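You operate a simulated robot arm through the tools that you are given. There is no shell and no other tool. Be economical: measure what you need, move in short steps, check, and stop when the job is done.

The job below is to be done with a simulated two-armed robot. You get a single attempt, and the scene is never put back.

Task
Put the 500 m shim from the mixing bench on the top of the pad bench and the 1500 m shim on top of the rubber rest. Put the sleeve on the mixing bench away on the top of the gauge cabinet. Take the felt scrubber and put it on the top of the washer. Put the rubber eraser on top of the beaker. Push the plain door of the gauge cabinet shut. Open the grey powder tub lid. Do these in any order. Set down upright: rubber eraser.

The check looks at the end state, three seconds after you hand in, the way a careful person would. Anything else that was tipped, shoved, dropped, spilled or broken makes it a failure. Lids that push on must go on centred and level and be pressed home; caps that screw on are set level and turned clockwise until they are tight.

Robot
Two 7-joint arms with two-finger parallel grippers on one trunk, on a base that drives. Base frame: it is fixed to the floor where the robot stands at the start and does not move with it; the origin is under the middle of the robot, x ahead of it, y to its left, z up; the surface under the hand at the start is at about z = 86. Readings come in cm, degrees, newtons and seconds.
The left shoulder is at the start at [5, 16.8, 115.7], the right one opposite. With the tool pointing down near the work surface each hand reaches from about 22 to 66 cm from the robot's upright axis, wherever it stands, measured 20 degrees to its own side. Places, roughly: beaker (7x7x10 cm) [50, 710, 90]; felt scrubber (6x9x4 cm) [50, 260, 40]; grey powder tub lid [70, -170, 100]; plain door of the gauge cabinet [20, 520, 30]; rubber eraser (7x4x5 cm) [60, 370, 90]; rubber rest (9x9x8 cm) [60, 10, 90]; shim [50, -25, 75]; sleeve (3x2x4 cm) [40, 0, 90]; top of the gauge cabinet [50, 550, 90]; top of the pad bench [50, 370, 90]; top of the washer (22x20 cm) [68, 202, 108]. Payload 1.57 kg a hand.
The tool frame of a hand sits at the grasp point between the pads (the TCP): z along the fingers, y along the line on which they close. The tips reach 3 cm beyond it. The gripper opens to 8 cm. The fingers are 1.7 cm wide and 1.2 cm thick; the gripper's body (4 by 8.2 cm) begins 8 cm behind the TCP.
Orientation is that of the tool frame in the base frame, as a unit quaternion [w, x, y, z]. With the fingers straight down and closing along the base's y, the tool's x points along the base's -x, its y along +y and its z along -z.

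Tools
- The arms move only by the tool servo_tool. It takes "left_commands", "right_commands" or both (then of equal length, played together; a hand with none holds still); each is one flat list of numbers, 7 for each row, row after row: the shift along the base's x, y, z in cm, then the turn, a rotation vector about the base's x, y, z in degrees, then the gripper command, from -1 (shut) to 1 (fully open), values between in proportion. In form: [tx, ty, tz, rx, ry, rz, claw, tx, ty, tz, rx, ry, rz, claw, ...]. A call has 1 to 8 rows; each row is the pose to reach, as a shift and turn from the pose commanded when the call began. Each row takes 0.2 s and may step no farther than 5 cm and 8.6 degrees from the row before; otherwise, or with a gripper value out of range, the whole call is refused. Where a pose cannot be reached the arm comes as near as it can. A force on the tool above 40 N (or 10 N above the force at the start of the call, whichever is more), or a blocked arm, ends the call early, and 0.2 s more pass. Each finger travels about 4.5 cm/s and halts on what it meets, pressing with about 43 N; the grip force reading is that of the motor and also rises with nothing between the fingers. The clock runs only during rows and for 0.2 s after the last one: add rows that repeat a pose to give the fingers time. The reply holds the time, the measured pose of the TCP, the force on the tool along the base axes, the opening and the grip force, in the units named above and with some noise, with the torque about the TCP (base axes, N m) and any sound that the robot's microphone picked up, and new pictures: "pictures" is both (left out), scene, wrist or none (wrist: the cameras of the hands that moved).
- Cameras (640 x 400 px; columns grow to the right, rows downward): "scene" is now at [11.46, -3.84, 135.76]; the picture's right is [-0.45, -0.89, 0.00], its down [-0.59, 0.30, -0.75] and it looks along [0.67, -0.34, -0.66] (base axes); focal length 258 px, centre (320, 200). "left" rides on the left gripper at [7.2, 0.7, -12.2] in its tool frame; the picture's right is [-0.09, 1.00, 0.00], its down [-0.84, -0.08, -0.54] and it looks along [-0.54, -0.05, 0.84] (tool axes); focal length 238 px, centre (320, 200). "right" rides on the right gripper at [7.2, -0.7, -12.2] in its tool frame; the picture's right is [0.09, 1.00, 0.00], its down [-0.84, 0.08, -0.54] and it looks along [-0.54, 0.05, 0.84] (tool axes); focal length 238 px, centre (320, 200). There is no depth. A picture from a camera that has moved, and an enlarged one, comes with that camera's place and axes in the base frame and with its lens.
- lift_body(by): slides the trunk up (or, below 0, down) by that many cm; the arms and the scene camera ride with it, the base frame stays. It gives what a move gives, with no picture.
- base_move(legs): drives the robot by 1 to 6 legs, each [ahead, left, turn to the left] in cm, cm and degrees, along the robot's own axes; the way and the turn of a leg run together, so that a leg with both is an arc; at most 150 cm and 180 degrees a leg. The arms and the cameras ride along, it lands a little off, and it stops where it bumps. It gives what a move gives, and a new picture of the scene camera.
- head_to(pan, tilt): turns the head with the scene camera to pan (to the left, within 80 degrees either way) and tilt (down, from -29 to 69), counted from straight ahead of the robot. It gives what a move gives, and a new picture of the scene camera.
- close_up(camera, box): a new picture of the part [left, top, right, bottom] of that camera's present view, enlarged. It takes no simulated time.
- finish_job(): hands the job in; it is judged then, once.

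Go step by step. Nothing tells you exact positions but the pictures and the camera data: compare them with the known pose of the tool, close in by small moves and look again before you grip or let go. The budget is 186 turns and 260 pictures, counting those below and the enlarged ones. Unless the task says otherwise, let go and move clear before handing in.

The tools are called after "Request:" by a JSON object that holds its "method" and its "body". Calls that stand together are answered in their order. servo_tool: Moves the arms, as the interface text tells. Its arguments: {"type":"object","properties":{"left_commands":{"type":"array","items":{"type":"number"}},"right_commands":{"type":"array","items":{"type":"number"}},"pictures":{"type":"string","enum":["both","scene","wrist","none"]}},"required":[]} The other tools are called the same way: lift_body (by) slides the trunk up or down; base_move (legs) drives the base; head_to (pan, tilt) turns the head that bears the scene camera; close_up (camera, box) takes an enlarged picture of a part of a camera's view; finish_job () hands the job in.

At the start:

```text
time_s: 0.0
left_tool_pos: [47.25, 3.13, 111.67]
left_tcp_rot: [0.0, 0.0, 1.0, 0.0]
left_contact_force: [-0.1, -0.1, -0.1]
left_ft_torque: [-0.01, -0.02, -0.01]
left_grip_width: 8.0
left_gripper_force: 0.0
right_tool_pos: [42.71, -37.63, 115.06]
right_tcp_rot: [0.0, -0.001, 1.0, 0.0]
right_contact_force: [-0.3, 0.3, -0.5]
right_ft_torque: [0.01, 0.02, 0.02]
right_grip_width: 8.02
right_gripper_force: 0.0
trunk travel left (down, up): [-32.5, 11.8]
robot x, y, heading: [0.13, 0.08, 0.3]
head pan, tilt: [-27.0, 41.7]
```

scene: 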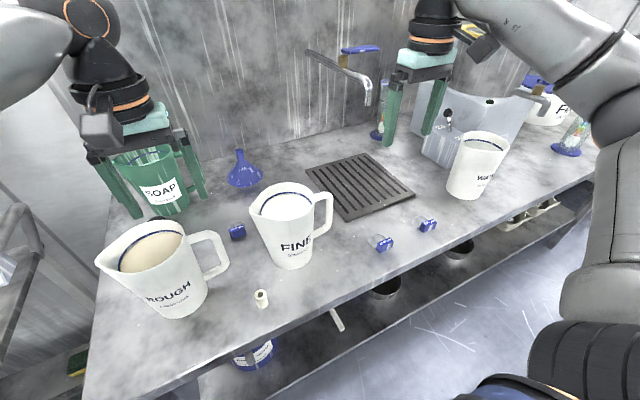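
right: 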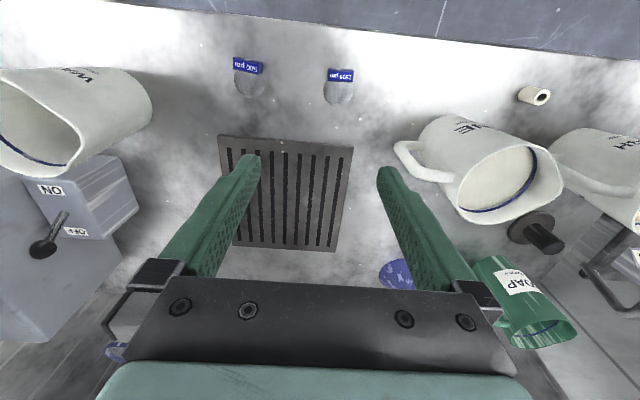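
left: 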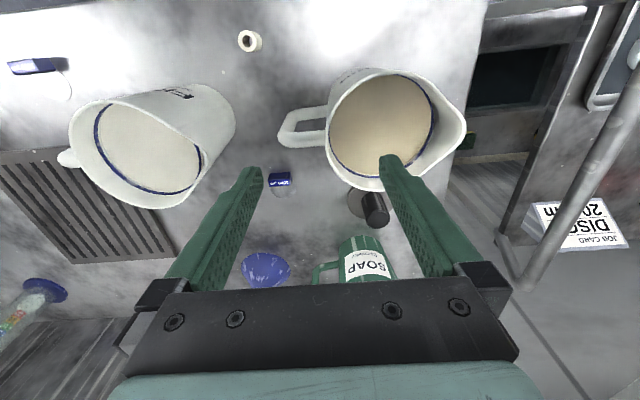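

I see the mixing bench with jugs, three blue-tabbed shims, a cream sleeve and a dark rubber rest behind the ROUGH jug. I'll enlarge the views to read the labels.

Request:
{"method": "close_up", "body": {"camera": "right", "box": [200, 40, 400, 120]}}

Request:
{"method": "close_up", "body": {"camera": "left", "box": [220, 140, 420, 265]}}

Request:
{"method": "close_up", "body": {"camera": "scene", "box": [120, 180, 460, 392]}}

```text
3.20 times, centred on (300, 80) of right
camera zoom: at [35.46, -38.31, 127.36], right [-0.09, 1.0, 0.0], down [0.84, 0.08, 0.54], along [0.54, 0.05, -0.84], focal length 763 px, centre (384, 584)
```

zoom: 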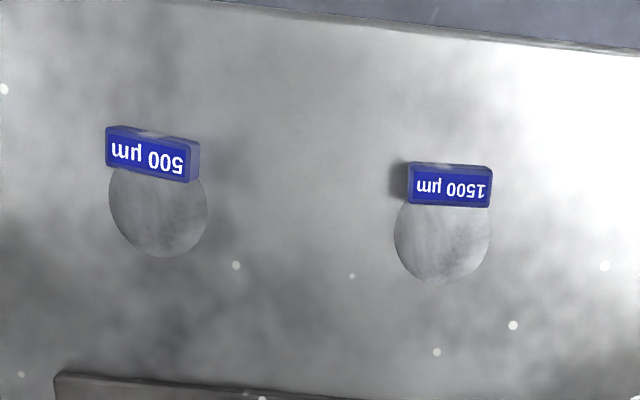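

```text
3.20 times, centred on (320, 202) of left
camera zoom: at [40.14, 3.76, 123.9], right [0.09, 1.0, 0.0], down [0.84, -0.08, 0.54], along [0.54, -0.05, -0.84], focal length 763 px, centre (320, 192)
```

zoom: 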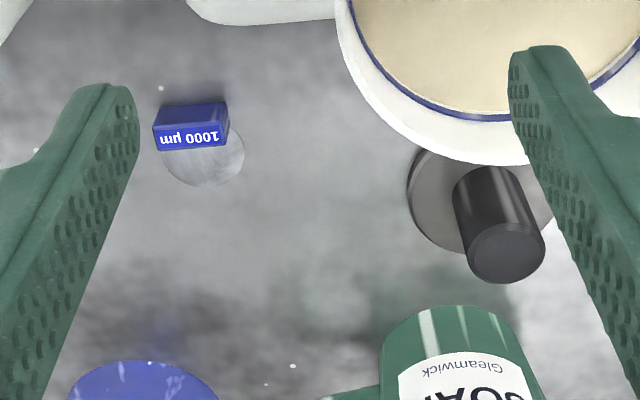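

```text
1.88 times, centred on (290, 286) of scene
camera zoom: at [11.46, -3.84, 135.76], right [-0.45, -0.89, 0.0], down [-0.59, 0.3, -0.75], along [0.67, -0.34, -0.66], focal length 486 px, centre (376, 38)
```

zoom: 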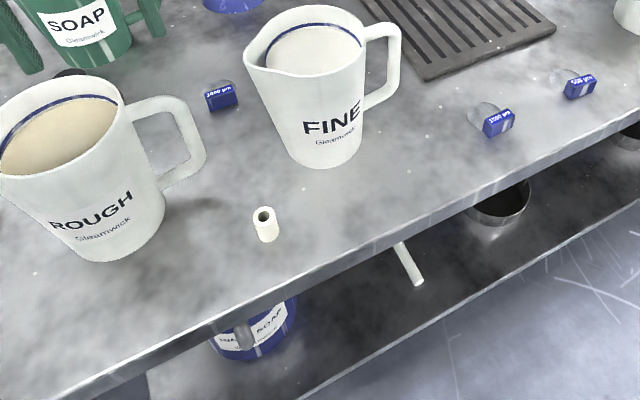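

The 1500 µm shim's tab lies near (39, -35) and the 500 µm one near (39, -49), with the rubber rest near (67, 11). I'll hover the right hand over the 1500 µm shim and look.

Request:
{"method": "servo_tool", "body": {"right_commands": [-1, 0.7, -5, 0, 0, 0, 0.6, -2, 1.4, -10, 0, 0, 0, 0.6, -3, 2.1, -14, 0, 0, 0, 0.6, -3.8, 2.7, -17, 0, 0, 0, 0.6, -3.8, 2.7, -17, 0, 0, 0, 0.6], "pictures": "both"}}

```text
refused: row 1 steps farther than a row can; nothing moved
```

Request:
{"method": "servo_tool", "body": {"right_commands": [-1, 0.7, -4.5, 0, 0, 0, 0.6, -2, 1.4, -9, 0, 0, 0, 0.6, -3, 2.1, -13, 0, 0, 0, 0.6, -3.8, 2.7, -17, 0, 0, 0, 0.6, -3.8, 2.7, -17, 0, 0, 0, 0.6], "pictures": "both"}}

```text
time_s: 1.2
left_tool_pos: [47.3, 3.15, 111.66]
left_tcp_rot: [0.0, 0.0, 1.0, 0.001]
left_contact_force: [0.6, -0.1, -0.4]
left_ft_torque: [0.02, 0.0, 0.01]
left_grip_width: 7.99
left_gripper_force: 0.1
right_tool_pos: [39.07, -35.12, 98.77]
right_tcp_rot: [0.001, 0.0, 1.0, 0.0]
right_contact_force: [0.9, 1.3, -0.7]
right_ft_torque: [0.03, 0.0, 0.01]
right_grip_width: 6.41
right_gripper_force: 0.0
trunk travel left (down, up): [-32.5, 11.8]
robot x, y, heading: [0.23, -0.29, -0.2]
head pan, tilt: [-27.0, 41.7]
camera scene: at [11.45, -3.84, 135.76], right [-0.45, -0.89, 0.0], down [-0.59, 0.3, -0.75], along [0.67, -0.34, -0.66], focal length 258 px, centre (320, 200)
camera right: at [31.84, -35.73, 110.78], right [-0.09, 1.0, 0.0], down [0.84, 0.08, 0.54], along [0.54, 0.05, -0.84], focal length 238 px, centre (320, 200)
```

scene: 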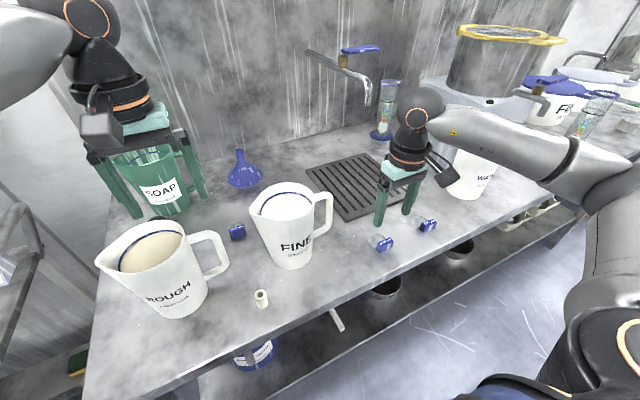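
right: 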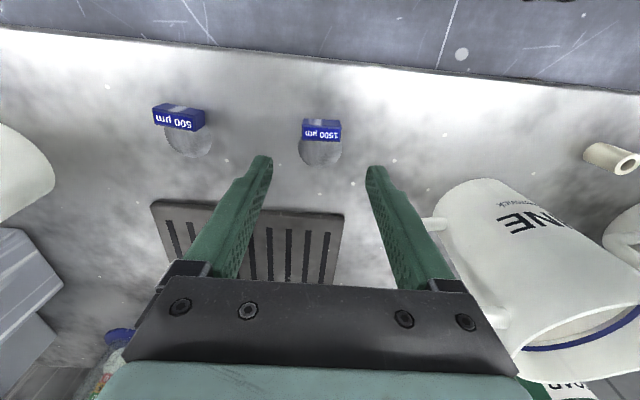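

The shim's tab is right below the hand. I'll descend most of the way and check alignment.

Request:
{"method": "servo_tool", "body": {"right_commands": [-0.1, 0.2, -4, 0, 0, 0, 0.6, -0.1, 0.2, -7, 0, 0, 0, 0.6, -0.1, 0.2, -7, 0, 0, 0, 0.6], "pictures": "wrist"}}

Request:
{"method": "close_up", "body": {"camera": "right", "box": [220, 60, 420, 185]}}

```text
time_s: 2.0
left_tool_pos: [47.23, 3.17, 111.64]
left_tcp_rot: [0.0, 0.0, 1.0, 0.001]
left_contact_force: [-0.6, -0.5, -0.6]
left_ft_torque: [-0.02, -0.02, -0.02]
left_grip_width: 7.98
left_gripper_force: 0.0
right_tool_pos: [38.83, -34.88, 91.26]
right_tcp_rot: [0.001, 0.0, 1.0, 0.0]
right_contact_force: [-0.5, 0.3, 0.5]
right_ft_torque: [-0.02, 0.01, 0.05]
right_grip_width: 6.38
right_gripper_force: 0.1
trunk travel left (down, up): [-32.5, 11.8]
robot x, y, heading: [0.29, 0.06, -0.0]
head pan, tilt: [-27.0, 41.7]
camera right: at [31.64, -35.57, 103.5], right [-0.09, 1.0, 0.0], down [0.84, 0.08, 0.54], along [0.54, 0.05, -0.84], focal length 238 px, centre (320, 200)
```

right: 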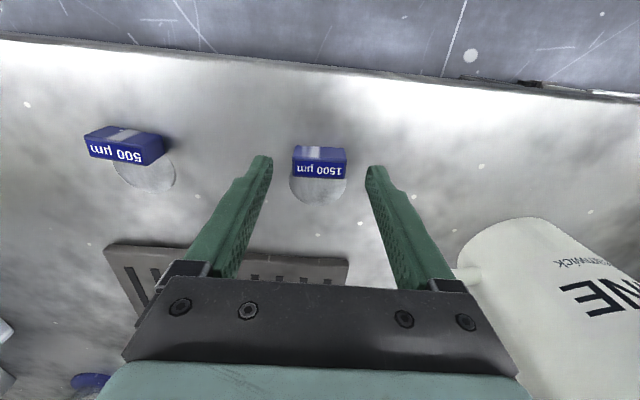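

```text
3.20 times, centred on (320, 122) of right
camera zoom: at [31.64, -35.57, 103.5], right [-0.09, 1.0, 0.0], down [0.84, 0.08, 0.54], along [0.54, 0.05, -0.84], focal length 763 px, centre (320, 448)
```

zoom: 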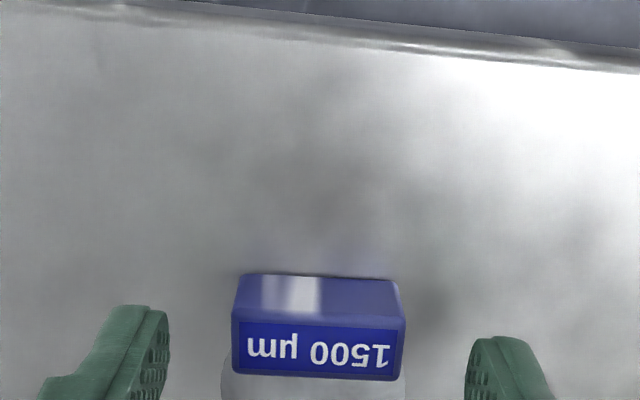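

The tab is about 3.4 cm wide, 1.3 deep and 2.8 tall, centred between the fingers, turned about 3°. I'll lower to z≈90 and close.

Request:
{"method": "servo_tool", "body": {"right_commands": [-0.15, -0.05, -1.0, 0, 0, 3, 0.6, -0.15, -0.05, -1.2, 0, 0, 3, 0.2, -0.15, -0.05, -1.2, 0, 0, 3, -0.3, -0.15, -0.05, -1.2, 0, 0, 3, -0.6, -0.15, -0.05, -1.2, 0, 0, 3, -1, -0.15, -0.05, -1.2, 0, 0, 3, -1, -0.15, -0.05, -1.2, 0, 0, 3, -1], "pictures": "wrist"}}

```text
time_s: 3.6
left_tool_pos: [47.3, 3.1, 111.75]
left_tcp_rot: [0.0, 0.0, 1.0, 0.0]
left_contact_force: [0.2, -0.2, -0.1]
left_ft_torque: [0.04, 0.01, 0.0]
left_grip_width: 8.0
left_gripper_force: 0.2
right_tool_pos: [38.51, -34.76, 90.22]
right_tcp_rot: [0.0, -0.026, 1.0, 0.001]
right_contact_force: [-0.2, -0.4, -0.2]
right_ft_torque: [0.02, 0.01, 0.02]
right_grip_width: 3.7
right_gripper_force: 43.3
trunk travel left (down, up): [-32.5, 11.8]
robot x, y, heading: [0.01, 0.04, 0.0]
head pan, tilt: [-27.0, 41.7]
camera right: at [31.46, -35.83, 102.29], right [-0.14, 0.99, 0.0], down [0.83, 0.12, 0.54], along [0.54, 0.08, -0.84], focal length 238 px, centre (320, 200)
```

right: 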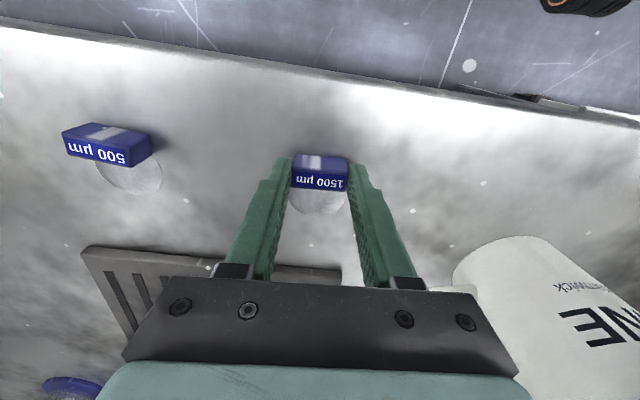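

Gripped. I'll lift it and check the shim in the wrist view.

Request:
{"method": "servo_tool", "body": {"right_commands": [0, 0, 2, 0, 0, 0, -1, 0, 0, 6, 0, 0, 0, -1, 0, 0, 11, 0, 0, 0, -1, 0, 0, 16, 0, 0, 0, -1, 0, 0, 20, 0, 0, 0, -1], "pictures": "both"}}

Request:
{"method": "close_up", "body": {"camera": "right", "box": [220, 100, 420, 225]}}

```text
time_s: 4.8
left_tool_pos: [47.28, 3.14, 111.71]
left_tcp_rot: [0.0, 0.0, 1.0, 0.0]
left_contact_force: [0.8, -0.3, -0.3]
left_ft_torque: [0.03, 0.0, -0.03]
left_grip_width: 8.02
left_gripper_force: 0.1
right_tool_pos: [38.49, -34.94, 109.85]
right_tcp_rot: [-0.001, -0.026, 1.0, 0.0]
right_contact_force: [0.3, -0.2, 0.8]
right_ft_torque: [0.0, 0.0, 0.0]
right_grip_width: 0.0
right_gripper_force: 21.2
trunk travel left (down, up): [-32.5, 11.8]
robot x, y, heading: [0.02, -0.4, -0.1]
head pan, tilt: [-27.0, 41.7]
camera scene: at [11.44, -3.82, 135.76], right [-0.45, -0.89, 0.0], down [-0.59, 0.3, -0.75], along [0.67, -0.34, -0.66], focal length 258 px, centre (320, 200)
camera right: at [31.33, -35.87, 122.05], right [-0.14, 0.99, 0.0], down [0.83, 0.12, 0.54], along [0.53, 0.08, -0.84], focal length 238 px, centre (320, 200)
```

scene: 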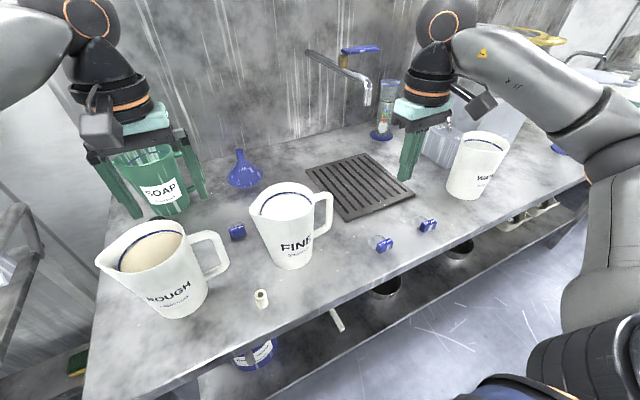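
right: 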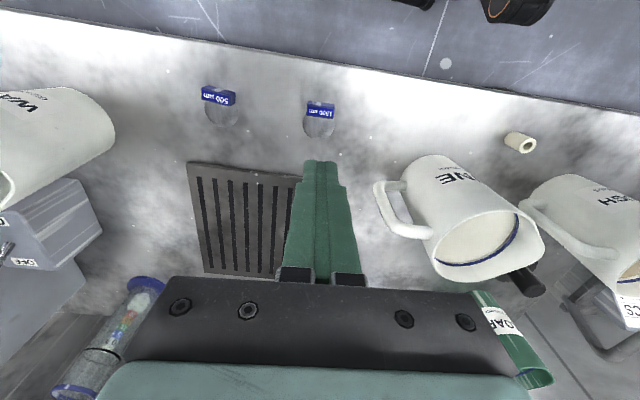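

```text
3.20 times, centred on (320, 162) of right
camera zoom: at [31.33, -35.87, 122.05], right [-0.14, 0.99, 0.0], down [0.83, 0.12, 0.54], along [0.53, 0.08, -0.84], focal length 763 px, centre (320, 320)
```

zoom: 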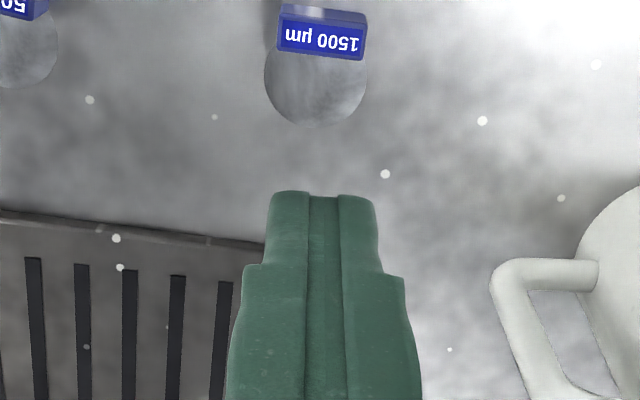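

The shim slipped out of the tips and stayed put on the bench, so the grip was too shallow. I'll go back and grip deeper, with the tips just off the surface.

Request:
{"method": "servo_tool", "body": {"right_commands": [0, 0.1, -5, 0, 0, 0, 0, 0, 0.2, -10, 0, 0, 0, 0.6, 0, 0.2, -15, 0, 0, 0, 0.6, 0, 0.2, -18, 0, 0, 0, 0.6, 0, 0.2, -18, 0, 0, 0, 0.6], "pictures": "none"}}

Request:
{"method": "close_up", "body": {"camera": "right", "box": [220, 80, 420, 205]}}

```text
time_s: 6.0
left_tool_pos: [47.33, 3.15, 111.71]
left_tcp_rot: [0.0, 0.0, 1.0, 0.0]
left_contact_force: [0.6, 0.1, -0.6]
left_ft_torque: [0.01, 0.0, -0.01]
left_grip_width: 8.01
left_gripper_force: 0.0
right_tool_pos: [38.64, -34.67, 91.86]
right_tcp_rot: [0.0, -0.025, 1.0, 0.0]
right_contact_force: [-0.6, -0.7, -0.1]
right_ft_torque: [-0.02, 0.01, -0.01]
right_grip_width: 6.39
right_gripper_force: 0.1
trunk travel left (down, up): [-32.5, 11.8]
robot x, y, heading: [0.06, -0.25, 0.1]
head pan, tilt: [-27.0, 41.7]
```

```text
3.20 times, centred on (320, 142) of right
camera zoom: at [31.46, -35.66, 104.03], right [-0.14, 0.99, 0.0], down [0.83, 0.12, 0.54], along [0.54, 0.08, -0.84], focal length 763 px, centre (320, 384)
```

zoom: 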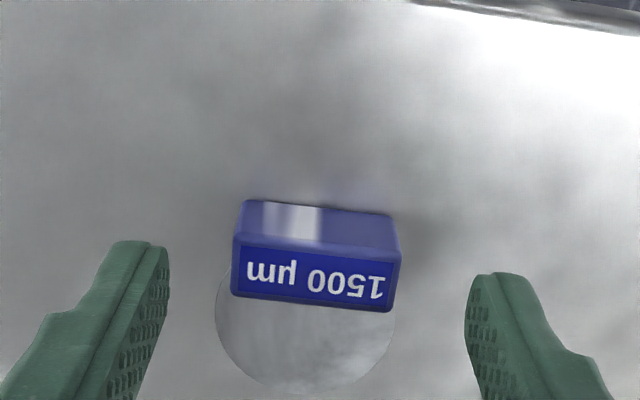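

Alignment is good. I'll descend to z≈89.2 and close.

Request:
{"method": "servo_tool", "body": {"right_commands": [0.1, 0, -1.5, 0, 0, 0, 0.6, 0.1, 0, -2.7, 0, 0, 0, 0.6, 0.1, 0, -2.7, 0, 0, 0, 0, 0.1, 0, -2.7, 0, 0, 0, -0.5, 0.1, 0, -2.7, 0, 0, 0, -1, 0.1, 0, -2.7, 0, 0, 0, -1, 0.1, 0, -2.7, 0, 0, 0, -1, 0.1, 0, -2.7, 0, 0, 0, -1], "pictures": "none"}}

Request:
{"method": "servo_tool", "body": {"right_commands": [0, 0, 1, 0, 0, 0, -1, 0, 0, 2, 0, 0, 0, -1, 0, 0, 4, 0, 0, 0, -1, 0, 0, 4, 0, 0, 0, -1], "pictures": "wrist"}}

```text
time_s: 7.8
left_tool_pos: [47.27, 3.35, 111.76]
left_tcp_rot: [0.0, 0.0, 1.0, 0.001]
left_contact_force: [0.0, -0.1, -0.2]
left_ft_torque: [0.0, 0.0, 0.0]
left_grip_width: 8.01
left_gripper_force: 0.1
right_tool_pos: [38.61, -34.49, 89.19]
right_tcp_rot: [0.0, -0.026, 1.0, 0.0]
right_contact_force: [0.3, 0.1, 0.4]
right_ft_torque: [0.0, -0.05, -0.04]
right_grip_width: 3.67
right_gripper_force: 43.1
trunk travel left (down, up): [-32.5, 11.8]
robot x, y, heading: [0.02, 0.27, -0.2]
head pan, tilt: [-27.0, 41.7]
```

```text
time_s: 8.8
left_tool_pos: [47.39, 3.2, 111.65]
left_tcp_rot: [0.0, -0.001, 1.0, 0.0]
left_contact_force: [0.6, -0.3, -1.4]
left_ft_torque: [0.0, 0.02, 0.01]
left_grip_width: 8.0
left_gripper_force: 0.2
right_tool_pos: [38.63, -34.76, 93.35]
right_tcp_rot: [-0.001, -0.026, 1.0, 0.001]
right_contact_force: [0.2, -0.2, -1.3]
right_ft_torque: [-0.02, 0.02, 0.0]
right_grip_width: 3.71
right_gripper_force: 43.4
trunk travel left (down, up): [-32.5, 11.8]
robot x, y, heading: [-0.09, -0.08, 0.2]
head pan, tilt: [-27.0, 41.7]
camera right: at [31.5, -35.82, 105.47], right [-0.14, 0.99, 0.0], down [0.83, 0.12, 0.54], along [0.54, 0.08, -0.84], focal length 238 px, centre (320, 200)
```

right: 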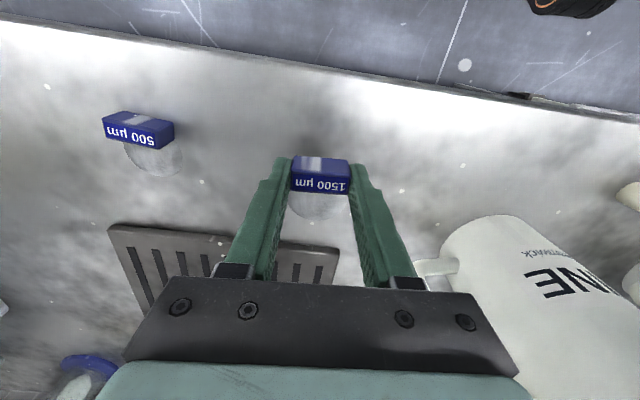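

The shim is held. I'll lift it to a clear height and raise the left hand, then look to the left before driving.

Request:
{"method": "servo_tool", "body": {"right_commands": [0, 0, 4, 0, 0, 0, -1, 0, 0, 8, 0, 0, 0, -1, 0, 0, 12, 0, 0, 0, -1, 0, 0, 16, 0, 0, 0, -1, 0, 0, 20, 0, 0, 0, -1, 0, 0, 20, 0, 0, 0, -1], "left_commands": [0, 0, 3, 0, 0, 0, 1, 0, 0, 6, 0, 0, 0, 1, 0, 0, 8, 0, 0, 0, 1, 0, 0, 8, 0, 0, 0, 1, 0, 0, 8, 0, 0, 0, 1, 0, 0, 8, 0, 0, 0, 1], "pictures": "wrist"}}

Request:
{"method": "head_to", "body": {"pan": 50, "tilt": 35}}

```text
time_s: 10.2
left_tool_pos: [47.25, 3.04, 119.48]
left_tcp_rot: [-0.001, 0.0, 1.0, 0.0]
left_contact_force: [0.4, -0.5, 0.0]
left_ft_torque: [-0.04, -0.01, -0.03]
left_grip_width: 8.0
left_gripper_force: 0.1
right_tool_pos: [39.0, -34.86, 113.47]
right_tcp_rot: [-0.001, -0.026, 1.0, 0.0]
right_contact_force: [0.5, -0.4, -1.0]
right_ft_torque: [0.01, 0.04, 0.02]
right_grip_width: 3.66
right_gripper_force: 43.1
trunk travel left (down, up): [-32.5, 11.8]
robot x, y, heading: [-0.08, 0.08, -0.0]
head pan, tilt: [-27.0, 41.7]
camera right: at [31.76, -35.86, 125.64], right [-0.14, 0.99, 0.0], down [0.83, 0.12, 0.54], along [0.54, 0.08, -0.84], focal length 238 px, centre (320, 200)
camera left: at [40.15, 3.73, 131.72], right [0.09, 1.0, 0.0], down [0.84, -0.08, 0.54], along [0.54, -0.05, -0.84], focal length 238 px, centre (320, 200)
```

right: 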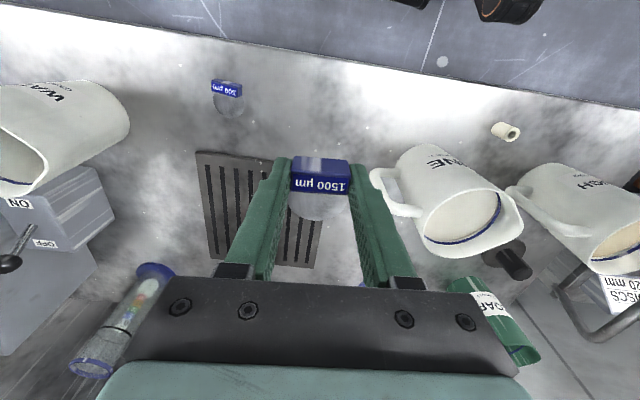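
left: 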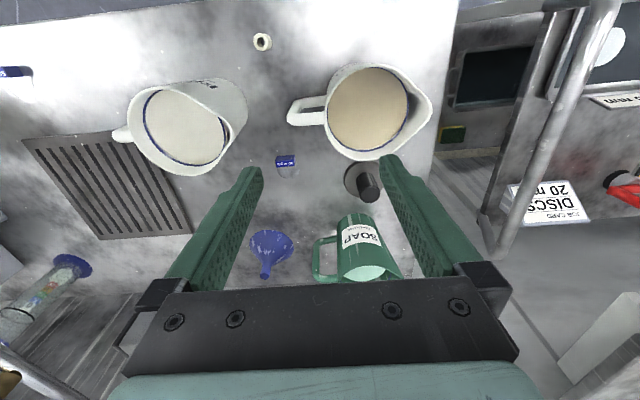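

```text
time_s: 11.7
left_tool_pos: [47.31, 3.1, 119.56]
left_tcp_rot: [0.001, 0.0, 1.0, 0.001]
left_contact_force: [0.2, -0.1, -0.6]
left_ft_torque: [0.03, 0.01, -0.01]
left_grip_width: 7.99
left_gripper_force: 0.0
right_tool_pos: [38.9, -34.77, 113.43]
right_tcp_rot: [0.001, -0.026, 1.0, 0.0]
right_contact_force: [0.4, 0.7, -0.5]
right_ft_torque: [0.01, 0.01, 0.01]
right_grip_width: 3.72
right_gripper_force: 42.5
trunk travel left (down, up): [-32.5, 11.8]
robot x, y, heading: [0.29, -0.28, 0.3]
head pan, tilt: [50.0, 35.0]
camera scene: at [9.66, 6.7, 136.76], right [0.77, -0.64, 0.0], down [-0.37, -0.44, -0.82], along [0.53, 0.63, -0.57], focal length 258 px, centre (320, 200)
```

scene: 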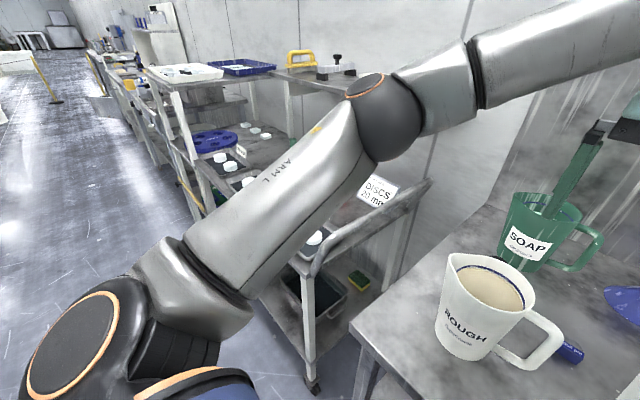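

The way to the left is open. I'll drive 25 cm left so the right hand can reach the rubber rest.

Request:
{"method": "base_move", "body": {"legs": [[0, 26, 0]]}}

Request:
{"method": "head_to", "body": {"pan": -12, "tilt": 42}}

```text
time_s: 14.6
left_tool_pos: [47.25, 29.15, 119.42]
left_tcp_rot: [0.0, 0.001, 1.0, 0.001]
left_contact_force: [0.0, -0.7, 0.0]
left_ft_torque: [0.0, -0.03, -0.01]
left_grip_width: 8.02
left_gripper_force: 0.0
right_tool_pos: [38.92, -8.72, 113.46]
right_tcp_rot: [0.0, -0.025, 1.0, 0.0]
right_contact_force: [-0.3, -0.1, -1.2]
right_ft_torque: [0.01, 0.02, 0.02]
right_grip_width: 3.69
right_gripper_force: 43.1
trunk travel left (down, up): [-32.5, 11.8]
robot x, y, heading: [0.18, 26.11, -0.3]
head pan, tilt: [50.0, 35.0]
camera scene: at [9.67, 32.81, 136.76], right [0.77, -0.64, 0.0], down [-0.37, -0.44, -0.82], along [0.53, 0.63, -0.57], focal length 258 px, centre (320, 200)
```

scene: 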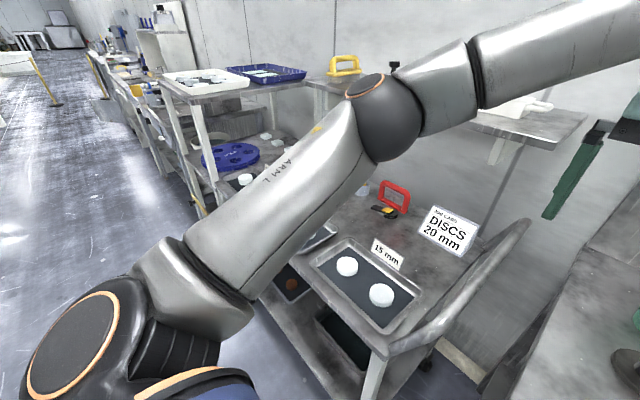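

```text
time_s: 15.9
left_tool_pos: [47.33, 29.13, 119.55]
left_tcp_rot: [0.001, 0.002, 1.0, 0.0]
left_contact_force: [0.6, -0.3, -0.6]
left_ft_torque: [-0.01, 0.0, 0.01]
left_grip_width: 8.02
left_gripper_force: 0.1
right_tool_pos: [38.87, -8.77, 113.53]
right_tcp_rot: [0.0, -0.026, 1.0, 0.0]
right_contact_force: [-0.7, -0.6, -0.2]
right_ft_torque: [-0.03, 0.01, 0.0]
right_grip_width: 3.69
right_gripper_force: 42.4
trunk travel left (down, up): [-32.5, 11.8]
robot x, y, heading: [0.1, 25.84, 0.1]
head pan, tilt: [-12.0, 42.0]
camera scene: at [12.18, 24.31, 135.71], right [-0.21, -0.98, 0.0], down [-0.65, 0.14, -0.74], along [0.73, -0.15, -0.67], focal length 258 px, centre (320, 200)
```

scene: 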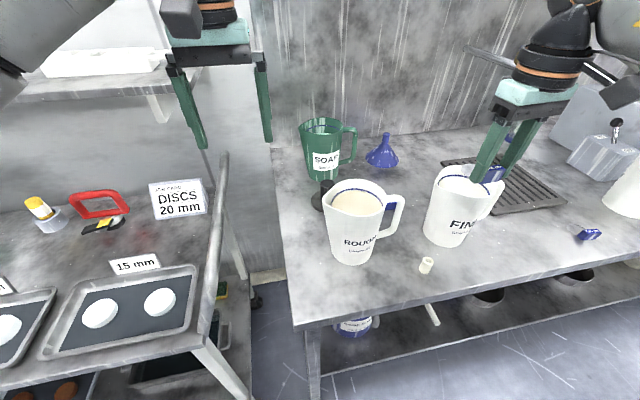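

The rest stands behind the ROUGH jug and in front of the SOAP jug. I'll carry the shim toward it at clear height and look down at the rest.

Request:
{"method": "servo_tool", "body": {"right_commands": [3, 3, 0, 0, 0, 0, -1, 6, 6, 0, 0, 0, 0, -1, 9, 9, 0, 0, 0, 0, -1, 12, 12, 0, 0, 0, 0, -1, 15, 15, 0, 0, 0, 0, -1, 18, 18, 0, 0, 0, 0, -1, 20, 19, 0, 0, 0, -2, -1, 20, 19, 0, 0, 0, -3, -1], "pictures": "both"}}

```text
time_s: 17.7
left_tool_pos: [47.3, 29.22, 119.57]
left_tcp_rot: [-0.001, 0.002, 1.0, 0.0]
left_contact_force: [0.2, 0.5, 0.6]
left_ft_torque: [-0.02, 0.0, 0.01]
left_grip_width: 8.02
left_gripper_force: 0.0
right_tool_pos: [58.92, 10.39, 113.65]
right_tcp_rot: [0.0, 0.0, 1.0, 0.001]
right_contact_force: [-0.6, 0.4, -0.3]
right_ft_torque: [0.0, 0.0, -0.02]
right_grip_width: 3.71
right_gripper_force: 42.7
trunk travel left (down, up): [-32.5, 11.8]
robot x, y, heading: [-0.12, 26.18, -0.1]
head pan, tilt: [-12.0, 42.0]
camera scene: at [12.18, 24.27, 135.71], right [-0.21, -0.98, 0.0], down [-0.65, 0.14, -0.74], along [0.73, -0.15, -0.67], focal length 258 px, centre (320, 200)
camera right: at [51.76, 9.69, 125.66], right [-0.09, 1.0, 0.0], down [0.84, 0.08, 0.54], along [0.54, 0.05, -0.84], focal length 238 px, centre (320, 200)
```

scene: 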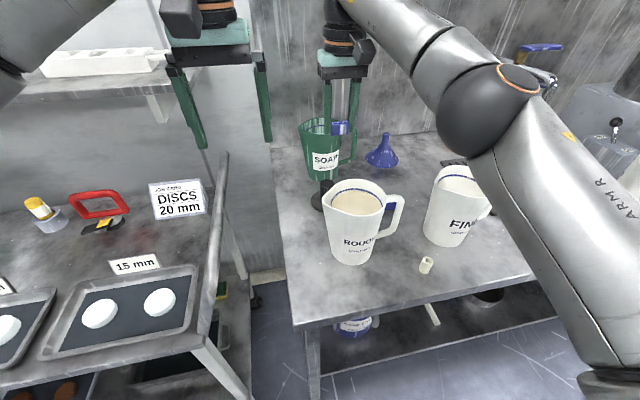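
right: 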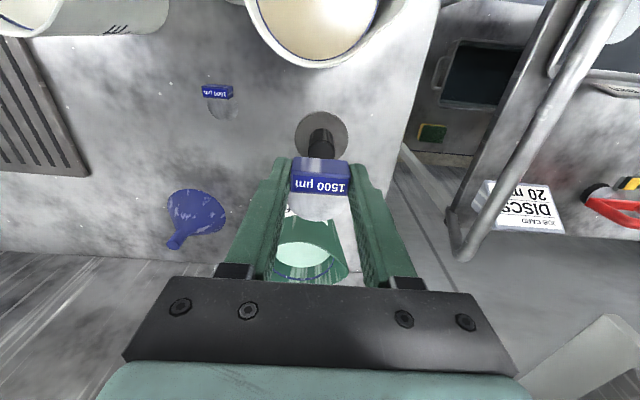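

Request:
{"method": "close_up", "body": {"camera": "right", "box": [260, 90, 380, 165]}}

Request:
{"method": "close_up", "body": {"camera": "scene", "box": [270, 90, 430, 230]}}

```text
5.33 times, centred on (320, 128) of right
camera zoom: at [51.76, 9.69, 125.66], right [-0.09, 1.0, 0.0], down [0.84, 0.08, 0.54], along [0.54, 0.05, -0.84], focal length 1271 px, centre (320, 587)
```

zoom: 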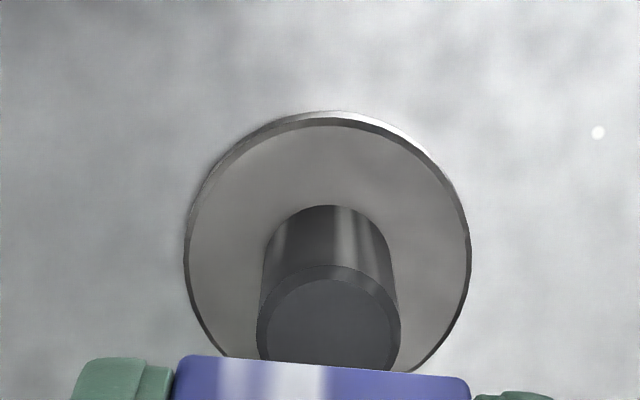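

```text
2.86 times, centred on (350, 160) of scene
camera zoom: at [12.18, 24.27, 135.71], right [-0.21, -0.98, 0.0], down [-0.65, 0.14, -0.74], along [0.73, -0.15, -0.67], focal length 737 px, centre (234, 314)
```

zoom: 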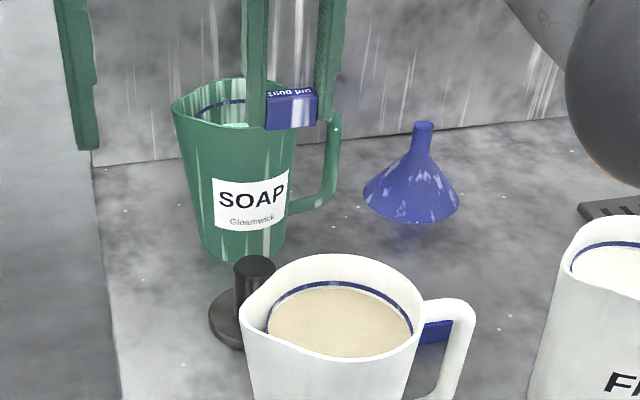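

The knob top is centred at about (64.2, 11.0, 94), radius 1.85. I'll move so the shim's balance point is over it and lower to just above.

Request:
{"method": "servo_tool", "body": {"right_commands": [2.2, 0.3, 0, 0, 0, 0, -1, 4.3, 0.6, -1, 0, 0, 0, -1, 4.3, 0.6, -5, 0, 0, 0, -1, 4.3, 0.6, -9, 0, 0, 0, -1, 4.3, 0.6, -13, 0, 0, 0, -1, 4.3, 0.6, -14.3, 0, 0, 0, -1, 4.3, 0.6, -14.3, 0, 0, 0, -1], "pictures": "wrist"}}

Request:
{"method": "close_up", "body": {"camera": "scene", "box": [270, 130, 390, 230]}}

Request:
{"method": "close_up", "body": {"camera": "right", "box": [240, 100, 400, 200]}}

```text
time_s: 19.3
left_tool_pos: [47.37, 29.16, 119.4]
left_tcp_rot: [0.0, 0.0, 1.0, 0.001]
left_contact_force: [0.3, -0.3, -0.2]
left_ft_torque: [0.0, 0.02, 0.0]
left_grip_width: 8.0
left_gripper_force: 0.0
right_tool_pos: [62.3, 10.63, 99.82]
right_tcp_rot: [0.0, 0.001, 1.0, 0.0]
right_contact_force: [-0.5, -0.2, -0.2]
right_ft_torque: [0.02, -0.01, 0.01]
right_grip_width: 3.65
right_gripper_force: 43.2
right hand out of reach, approached as far as the arm can: row 1, 2, 3, 4, 5, 6, 7
trunk travel left (down, up): [-32.5, 11.8]
robot x, y, heading: [-0.13, 25.69, -0.1]
head pan, tilt: [-12.0, 42.0]
camera right: at [55.12, 9.91, 111.95], right [-0.09, 1.0, 0.0], down [0.84, 0.08, 0.54], along [0.54, 0.05, -0.84], focal length 238 px, centre (320, 200)
```

right: 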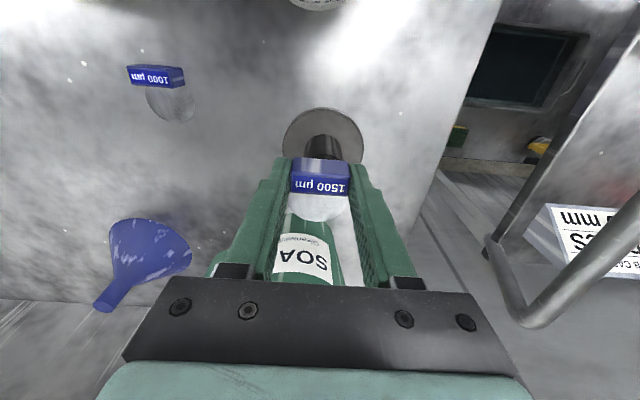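

```text
4.00 times, centred on (330, 180) of scene
camera zoom: at [12.19, 24.32, 135.71], right [-0.21, -0.98, 0.0], down [-0.65, 0.14, -0.74], along [0.73, -0.16, -0.67], focal length 1032 px, centre (280, 280)
```

zoom: 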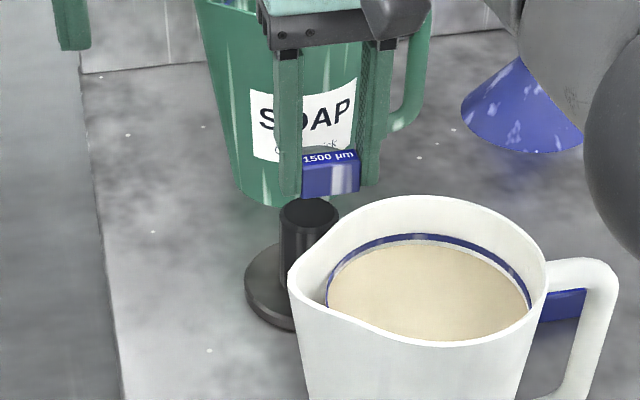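

```text
4.00 times, centred on (320, 150) of right
camera zoom: at [55.12, 9.91, 111.95], right [-0.09, 1.0, 0.0], down [0.84, 0.08, 0.54], along [0.54, 0.05, -0.84], focal length 953 px, centre (320, 400)
```

zoom: 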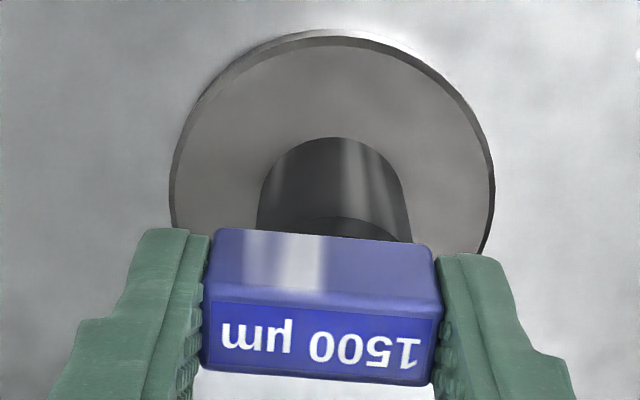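

The arm is about 1 cm short of full reach, hovering 2.6 cm above the knob. I'll drive ahead 1.5 cm to gain reach.

Request:
{"method": "base_move", "body": {"legs": [[1.6, 0, 0]]}}

Request:
{"method": "servo_tool", "body": {"right_commands": [0, 0, 0, 0, 0, 0, -1], "pictures": "wrist"}}

```text
time_s: 20.1
left_tool_pos: [48.89, 29.28, 119.42]
left_tcp_rot: [0.001, 0.0, 1.0, 0.0]
left_contact_force: [0.3, 0.5, -0.2]
left_ft_torque: [0.01, -0.02, -0.02]
left_grip_width: 7.98
left_gripper_force: 0.1
right_tool_pos: [63.87, 10.61, 99.88]
right_tcp_rot: [0.0, 0.0, 1.0, -0.001]
right_contact_force: [-0.6, 0.1, -0.9]
right_ft_torque: [-0.03, 0.04, -0.03]
right_grip_width: 3.67
right_gripper_force: 43.4
trunk travel left (down, up): [-32.5, 11.8]
robot x, y, heading: [1.66, 25.95, -0.0]
head pan, tilt: [-12.0, 42.0]
camera scene: at [13.83, 24.31, 135.7], right [-0.21, -0.98, 0.0], down [-0.66, 0.14, -0.74], along [0.73, -0.15, -0.67], focal length 258 px, centre (320, 200)
```

scene: 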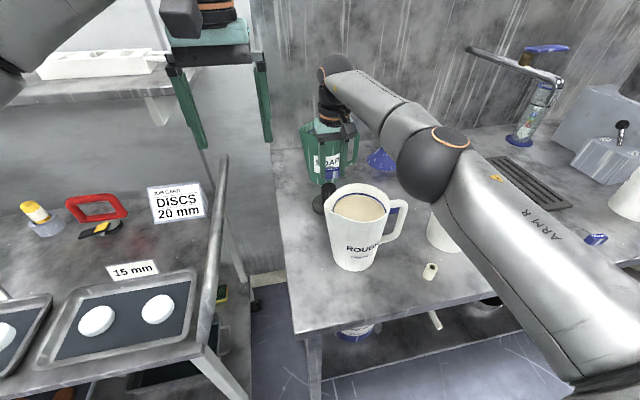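

```text
time_s: 20.5
left_tool_pos: [48.85, 29.22, 119.39]
left_tcp_rot: [0.0, 0.0, 1.0, 0.0]
left_contact_force: [-0.3, 0.2, 0.3]
left_ft_torque: [0.02, 0.01, -0.02]
left_grip_width: 7.99
left_gripper_force: 0.0
right_tool_pos: [63.86, 10.51, 99.84]
right_tcp_rot: [0.0, -0.001, 1.0, 0.0]
right_contact_force: [0.8, -0.3, 0.4]
right_ft_torque: [-0.01, 0.02, -0.02]
right_grip_width: 3.67
right_gripper_force: 43.2
trunk travel left (down, up): [-32.5, 11.8]
robot x, y, heading: [1.55, 25.74, 0.0]
head pan, tilt: [-12.0, 42.0]
camera right: at [56.69, 9.93, 111.97], right [-0.09, 1.0, 0.0], down [0.84, 0.08, 0.54], along [0.54, 0.05, -0.84], focal length 238 px, centre (320, 200)
```

right: 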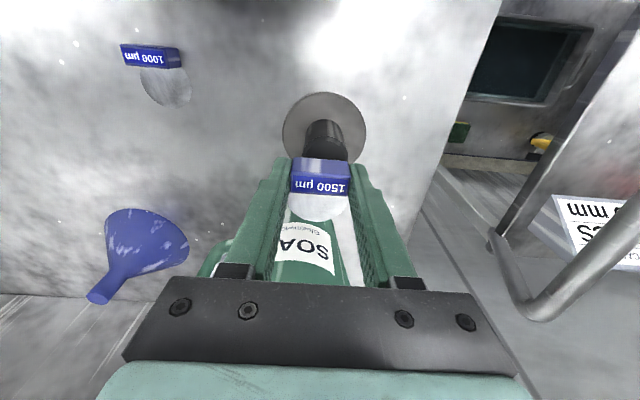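

Request:
{"method": "servo_tool", "body": {"right_commands": [-0.6, 0.4, -1, 0, 0, 0, -1, -0.6, 0.4, -1.7, 0, 0, 0, -1, -0.6, 0.4, -1.7, 0, 0, 0, -1], "pictures": "none"}}

Request:
{"method": "close_up", "body": {"camera": "right", "box": [240, 80, 400, 180]}}

Request:
{"method": "close_up", "body": {"camera": "scene", "box": [270, 130, 390, 230]}}

```text
time_s: 21.3
left_tool_pos: [48.86, 29.15, 119.51]
left_tcp_rot: [-0.001, 0.001, 1.0, 0.0]
left_contact_force: [0.5, 0.5, -0.4]
left_ft_torque: [-0.03, -0.01, 0.01]
left_grip_width: 7.98
left_gripper_force: 0.0
right_tool_pos: [63.28, 11.12, 98.21]
right_tcp_rot: [0.0, 0.001, 1.0, 0.0]
right_contact_force: [0.0, -0.2, -0.4]
right_ft_torque: [0.03, 0.03, 0.0]
right_grip_width: 3.68
right_gripper_force: 44.0
trunk travel left (down, up): [-32.5, 11.8]
robot x, y, heading: [1.61, 25.84, 0.1]
head pan, tilt: [-12.0, 42.0]
```

```text
4.00 times, centred on (320, 130) of right
camera zoom: at [56.08, 10.36, 110.28], right [-0.09, 1.0, 0.0], down [0.84, 0.08, 0.54], along [0.54, 0.05, -0.84], focal length 953 px, centre (320, 480)
```

zoom: 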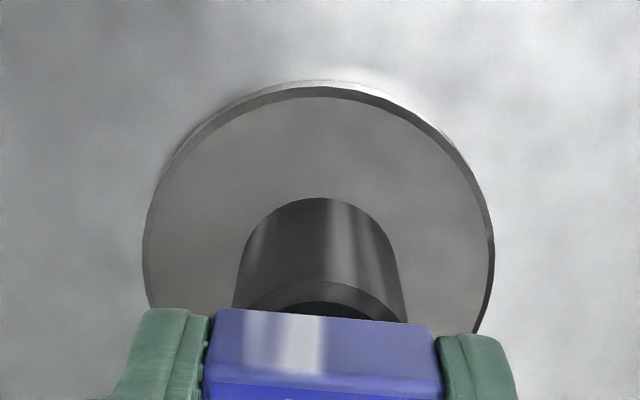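

```text
4.00 times, centred on (330, 180) of scene
camera zoom: at [13.74, 24.3, 135.71], right [-0.21, -0.98, 0.0], down [-0.65, 0.14, -0.74], along [0.73, -0.15, -0.67], focal length 1032 px, centre (280, 280)
```

zoom: 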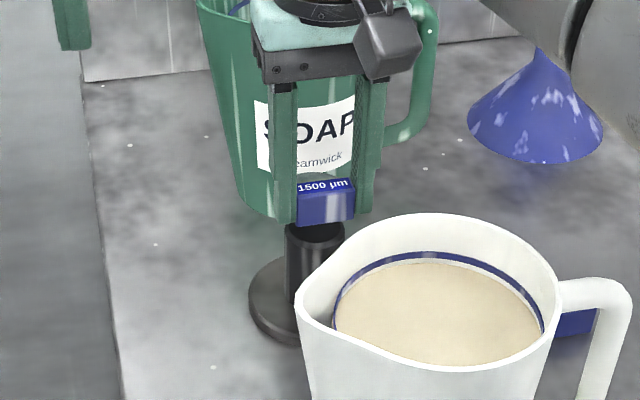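

Centred well. I'll lower gently until contact.

Request:
{"method": "servo_tool", "body": {"right_commands": [0, -0.05, -0.4, 0, 0, 0, -1, 0, -0.05, -0.7, 0, 0, 0, -1, 0, -0.05, -0.9, 0, 0, 0, -1, 0, -0.05, -0.9, 0, 0, 0, -1], "pictures": "none"}}

Request:
{"method": "close_up", "body": {"camera": "scene", "box": [270, 130, 390, 230]}}

```text
time_s: 22.3
left_tool_pos: [48.97, 29.15, 119.57]
left_tcp_rot: [0.0, 0.0, 1.0, 0.001]
left_contact_force: [0.3, 0.7, -0.7]
left_ft_torque: [-0.01, 0.07, 0.04]
left_grip_width: 8.01
left_gripper_force: 0.1
right_tool_pos: [63.35, 10.87, 97.19]
right_tcp_rot: [0.0, 0.001, 1.0, 0.0]
right_contact_force: [0.5, 0.2, 0.2]
right_ft_torque: [0.01, 0.02, -0.01]
right_grip_width: 3.67
right_gripper_force: 42.7
trunk travel left (down, up): [-32.5, 11.8]
robot x, y, heading: [1.71, 26.14, 0.0]
head pan, tilt: [-12.0, 42.0]
```

```text
4.00 times, centred on (330, 180) of scene
camera zoom: at [13.74, 24.31, 135.71], right [-0.21, -0.98, 0.0], down [-0.65, 0.14, -0.74], along [0.73, -0.15, -0.67], focal length 1032 px, centre (280, 280)
```

zoom: 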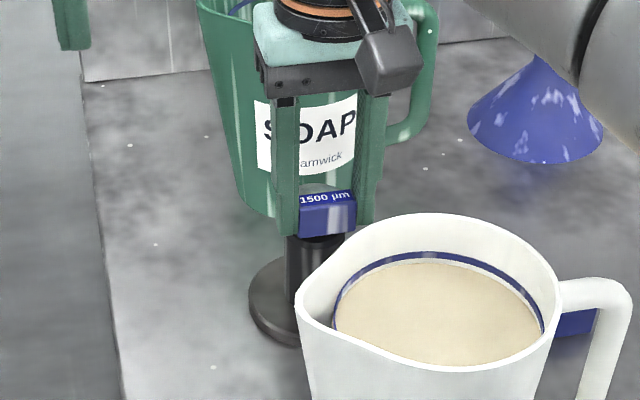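

Request:
{"method": "servo_tool", "body": {"right_commands": [0, 0, -0.15, 0, 0, 0, -1, 0, 0, -0.3, 0, 0, 0, -1, 0, 0, -0.3, 0, 0, 0, -1], "pictures": "none"}}

```text
time_s: 23.1
left_tool_pos: [48.77, 29.13, 119.47]
left_tcp_rot: [0.0, 0.0, 1.0, 0.001]
left_contact_force: [-0.5, 0.4, 0.7]
left_ft_torque: [0.04, -0.02, -0.02]
left_grip_width: 8.0
left_gripper_force: 0.1
right_tool_pos: [63.3, 10.84, 96.94]
right_tcp_rot: [0.0, 0.0, 1.0, 0.0]
right_contact_force: [-0.1, 0.6, 0.0]
right_ft_torque: [0.02, 0.02, 0.02]
right_grip_width: 3.68
right_gripper_force: 43.2
trunk travel left (down, up): [-32.5, 11.8]
robot x, y, heading: [1.29, 26.29, -0.2]
head pan, tilt: [-12.0, 42.0]
```

Request:
{"method": "servo_tool", "body": {"right_commands": [0, 0, -0.15, 0, 0, 0, -1, 0, 0, -0.3, 0, 0, 0, -1, 0, 0, -0.45, 0, 0, 0, -1, 0, 0, -0.45, 0, 0, 0, -1], "pictures": "none"}}

Request:
{"method": "close_up", "body": {"camera": "scene", "box": [290, 150, 370, 210]}}

```text
time_s: 24.1
left_tool_pos: [48.88, 29.15, 119.49]
left_tcp_rot: [-0.001, 0.0, 1.0, 0.0]
left_contact_force: [-0.2, 1.2, 0.3]
left_ft_torque: [-0.01, -0.01, 0.0]
left_grip_width: 8.01
left_gripper_force: 0.1
right_tool_pos: [63.37, 10.82, 96.33]
right_tcp_rot: [0.0, 0.0, 1.0, 0.0]
right_contact_force: [0.6, -0.6, -0.2]
right_ft_torque: [0.02, 0.05, -0.01]
right_grip_width: 3.67
right_gripper_force: 43.4
trunk travel left (down, up): [-32.5, 11.8]
robot x, y, heading: [1.42, 26.16, 0.0]
head pan, tilt: [-12.0, 42.0]
```

```text
6.67 times, centred on (330, 180) of scene
camera zoom: at [13.74, 24.31, 135.71], right [-0.21, -0.98, 0.0], down [-0.65, 0.14, -0.74], along [0.73, -0.15, -0.67], focal length 1720 px, centre (253, 333)
```

zoom: 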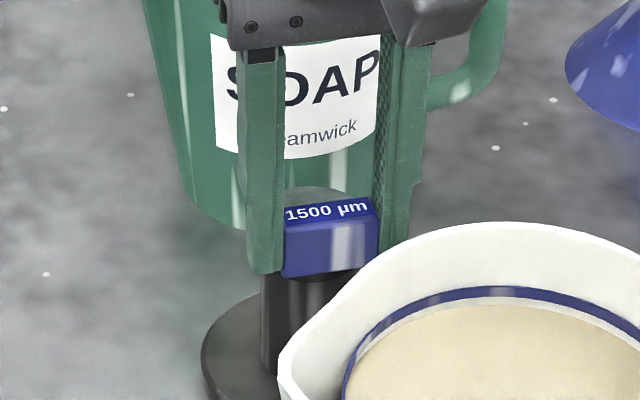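

Request:
{"method": "servo_tool", "body": {"right_commands": [0, 0.15, -0.15, 0, 0, 0, -1, 0, 0.15, -0.3, 0, 0, 0, -1, 0, 0.15, -0.45, 0, 0, 0, -1, 0, 0.15, -0.45, 0, 0, 0, -1], "pictures": "none"}}

Request:
{"method": "close_up", "body": {"camera": "scene", "box": [290, 150, 370, 210]}}

```text
time_s: 25.1
left_tool_pos: [48.83, 29.17, 119.46]
left_tcp_rot: [0.001, 0.0, 1.0, -0.001]
left_contact_force: [0.3, 0.2, -0.8]
left_ft_torque: [0.03, 0.0, 0.0]
left_grip_width: 8.01
left_gripper_force: 0.1
right_tool_pos: [63.15, 11.12, 96.22]
right_tcp_rot: [0.002, 0.001, 1.0, 0.0]
right_contact_force: [-1.5, -1.0, 8.9]
right_ft_torque: [-0.01, -0.05, 0.0]
right_grip_width: 3.68
right_gripper_force: 43.6
trunk travel left (down, up): [-32.5, 11.8]
robot x, y, heading: [1.17, 25.91, -0.3]
head pan, tilt: [-12.0, 42.0]
```

```text
6.67 times, centred on (330, 180) of scene
camera zoom: at [13.62, 24.32, 135.74], right [-0.21, -0.98, 0.0], down [-0.65, 0.14, -0.74], along [0.73, -0.15, -0.67], focal length 1720 px, centre (253, 333)
```

zoom: 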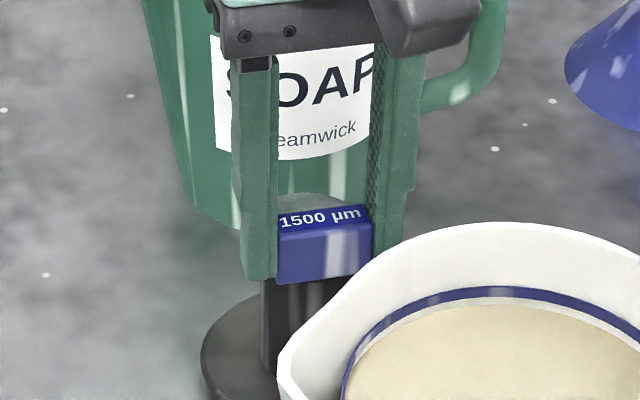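

Contact at z≈96.2. I'll ease slightly and open the fingers.

Request:
{"method": "servo_tool", "body": {"right_commands": [0, 0, 0.2, 0, 0, 0, -1, 0, 0, 0.2, 0, 0, 0, -0.2, 0, 0, 0.2, 0, 0, 0, 0.2, 0, 0, 0.2, 0, 0, 0, 0.6, 0, 0, 0.2, 0, 0, 0, 0.6], "pictures": "wrist"}}

Request:
{"method": "close_up", "body": {"camera": "scene", "box": [290, 150, 370, 210]}}

```text
time_s: 26.3
left_tool_pos: [48.97, 29.31, 119.55]
left_tcp_rot: [0.0, 0.0, 1.0, 0.001]
left_contact_force: [0.4, -0.8, -0.3]
left_ft_torque: [-0.02, 0.02, 0.02]
left_grip_width: 7.98
left_gripper_force: 0.1
right_tool_pos: [63.29, 11.17, 96.23]
right_tcp_rot: [0.0, 0.0, 1.0, 0.0]
right_contact_force: [-0.4, -0.6, -0.2]
right_ft_torque: [0.0, -0.02, -0.03]
right_grip_width: 6.41
right_gripper_force: 0.1
trunk travel left (down, up): [-32.5, 11.8]
robot x, y, heading: [1.64, 25.79, -0.2]
head pan, tilt: [-12.0, 42.0]
camera right: at [56.1, 10.47, 108.34], right [-0.09, 1.0, 0.0], down [0.84, 0.08, 0.54], along [0.54, 0.05, -0.84], focal length 238 px, centre (320, 200)
```

right: 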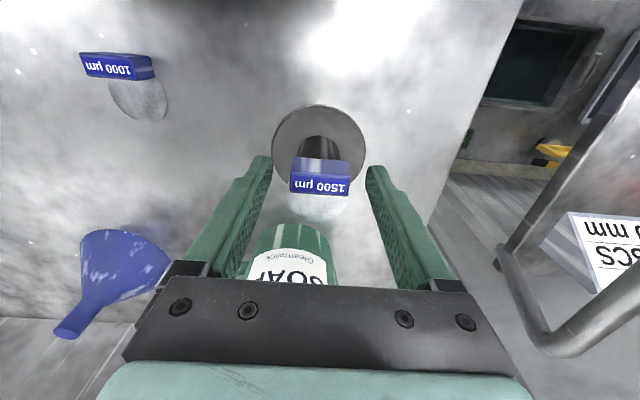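

```text
6.67 times, centred on (330, 180) of scene
camera zoom: at [13.73, 24.31, 135.71], right [-0.21, -0.98, 0.0], down [-0.65, 0.14, -0.74], along [0.73, -0.15, -0.67], focal length 1720 px, centre (253, 333)
```

zoom: 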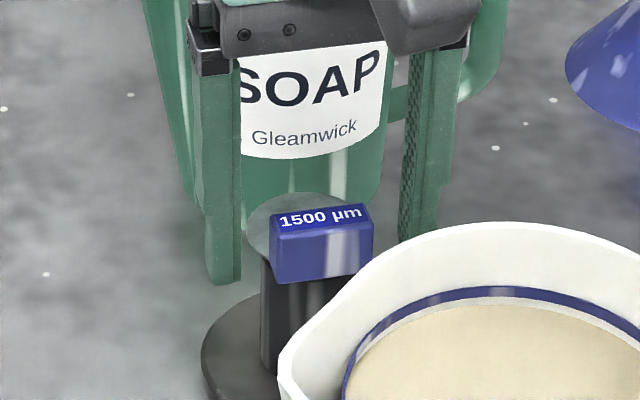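

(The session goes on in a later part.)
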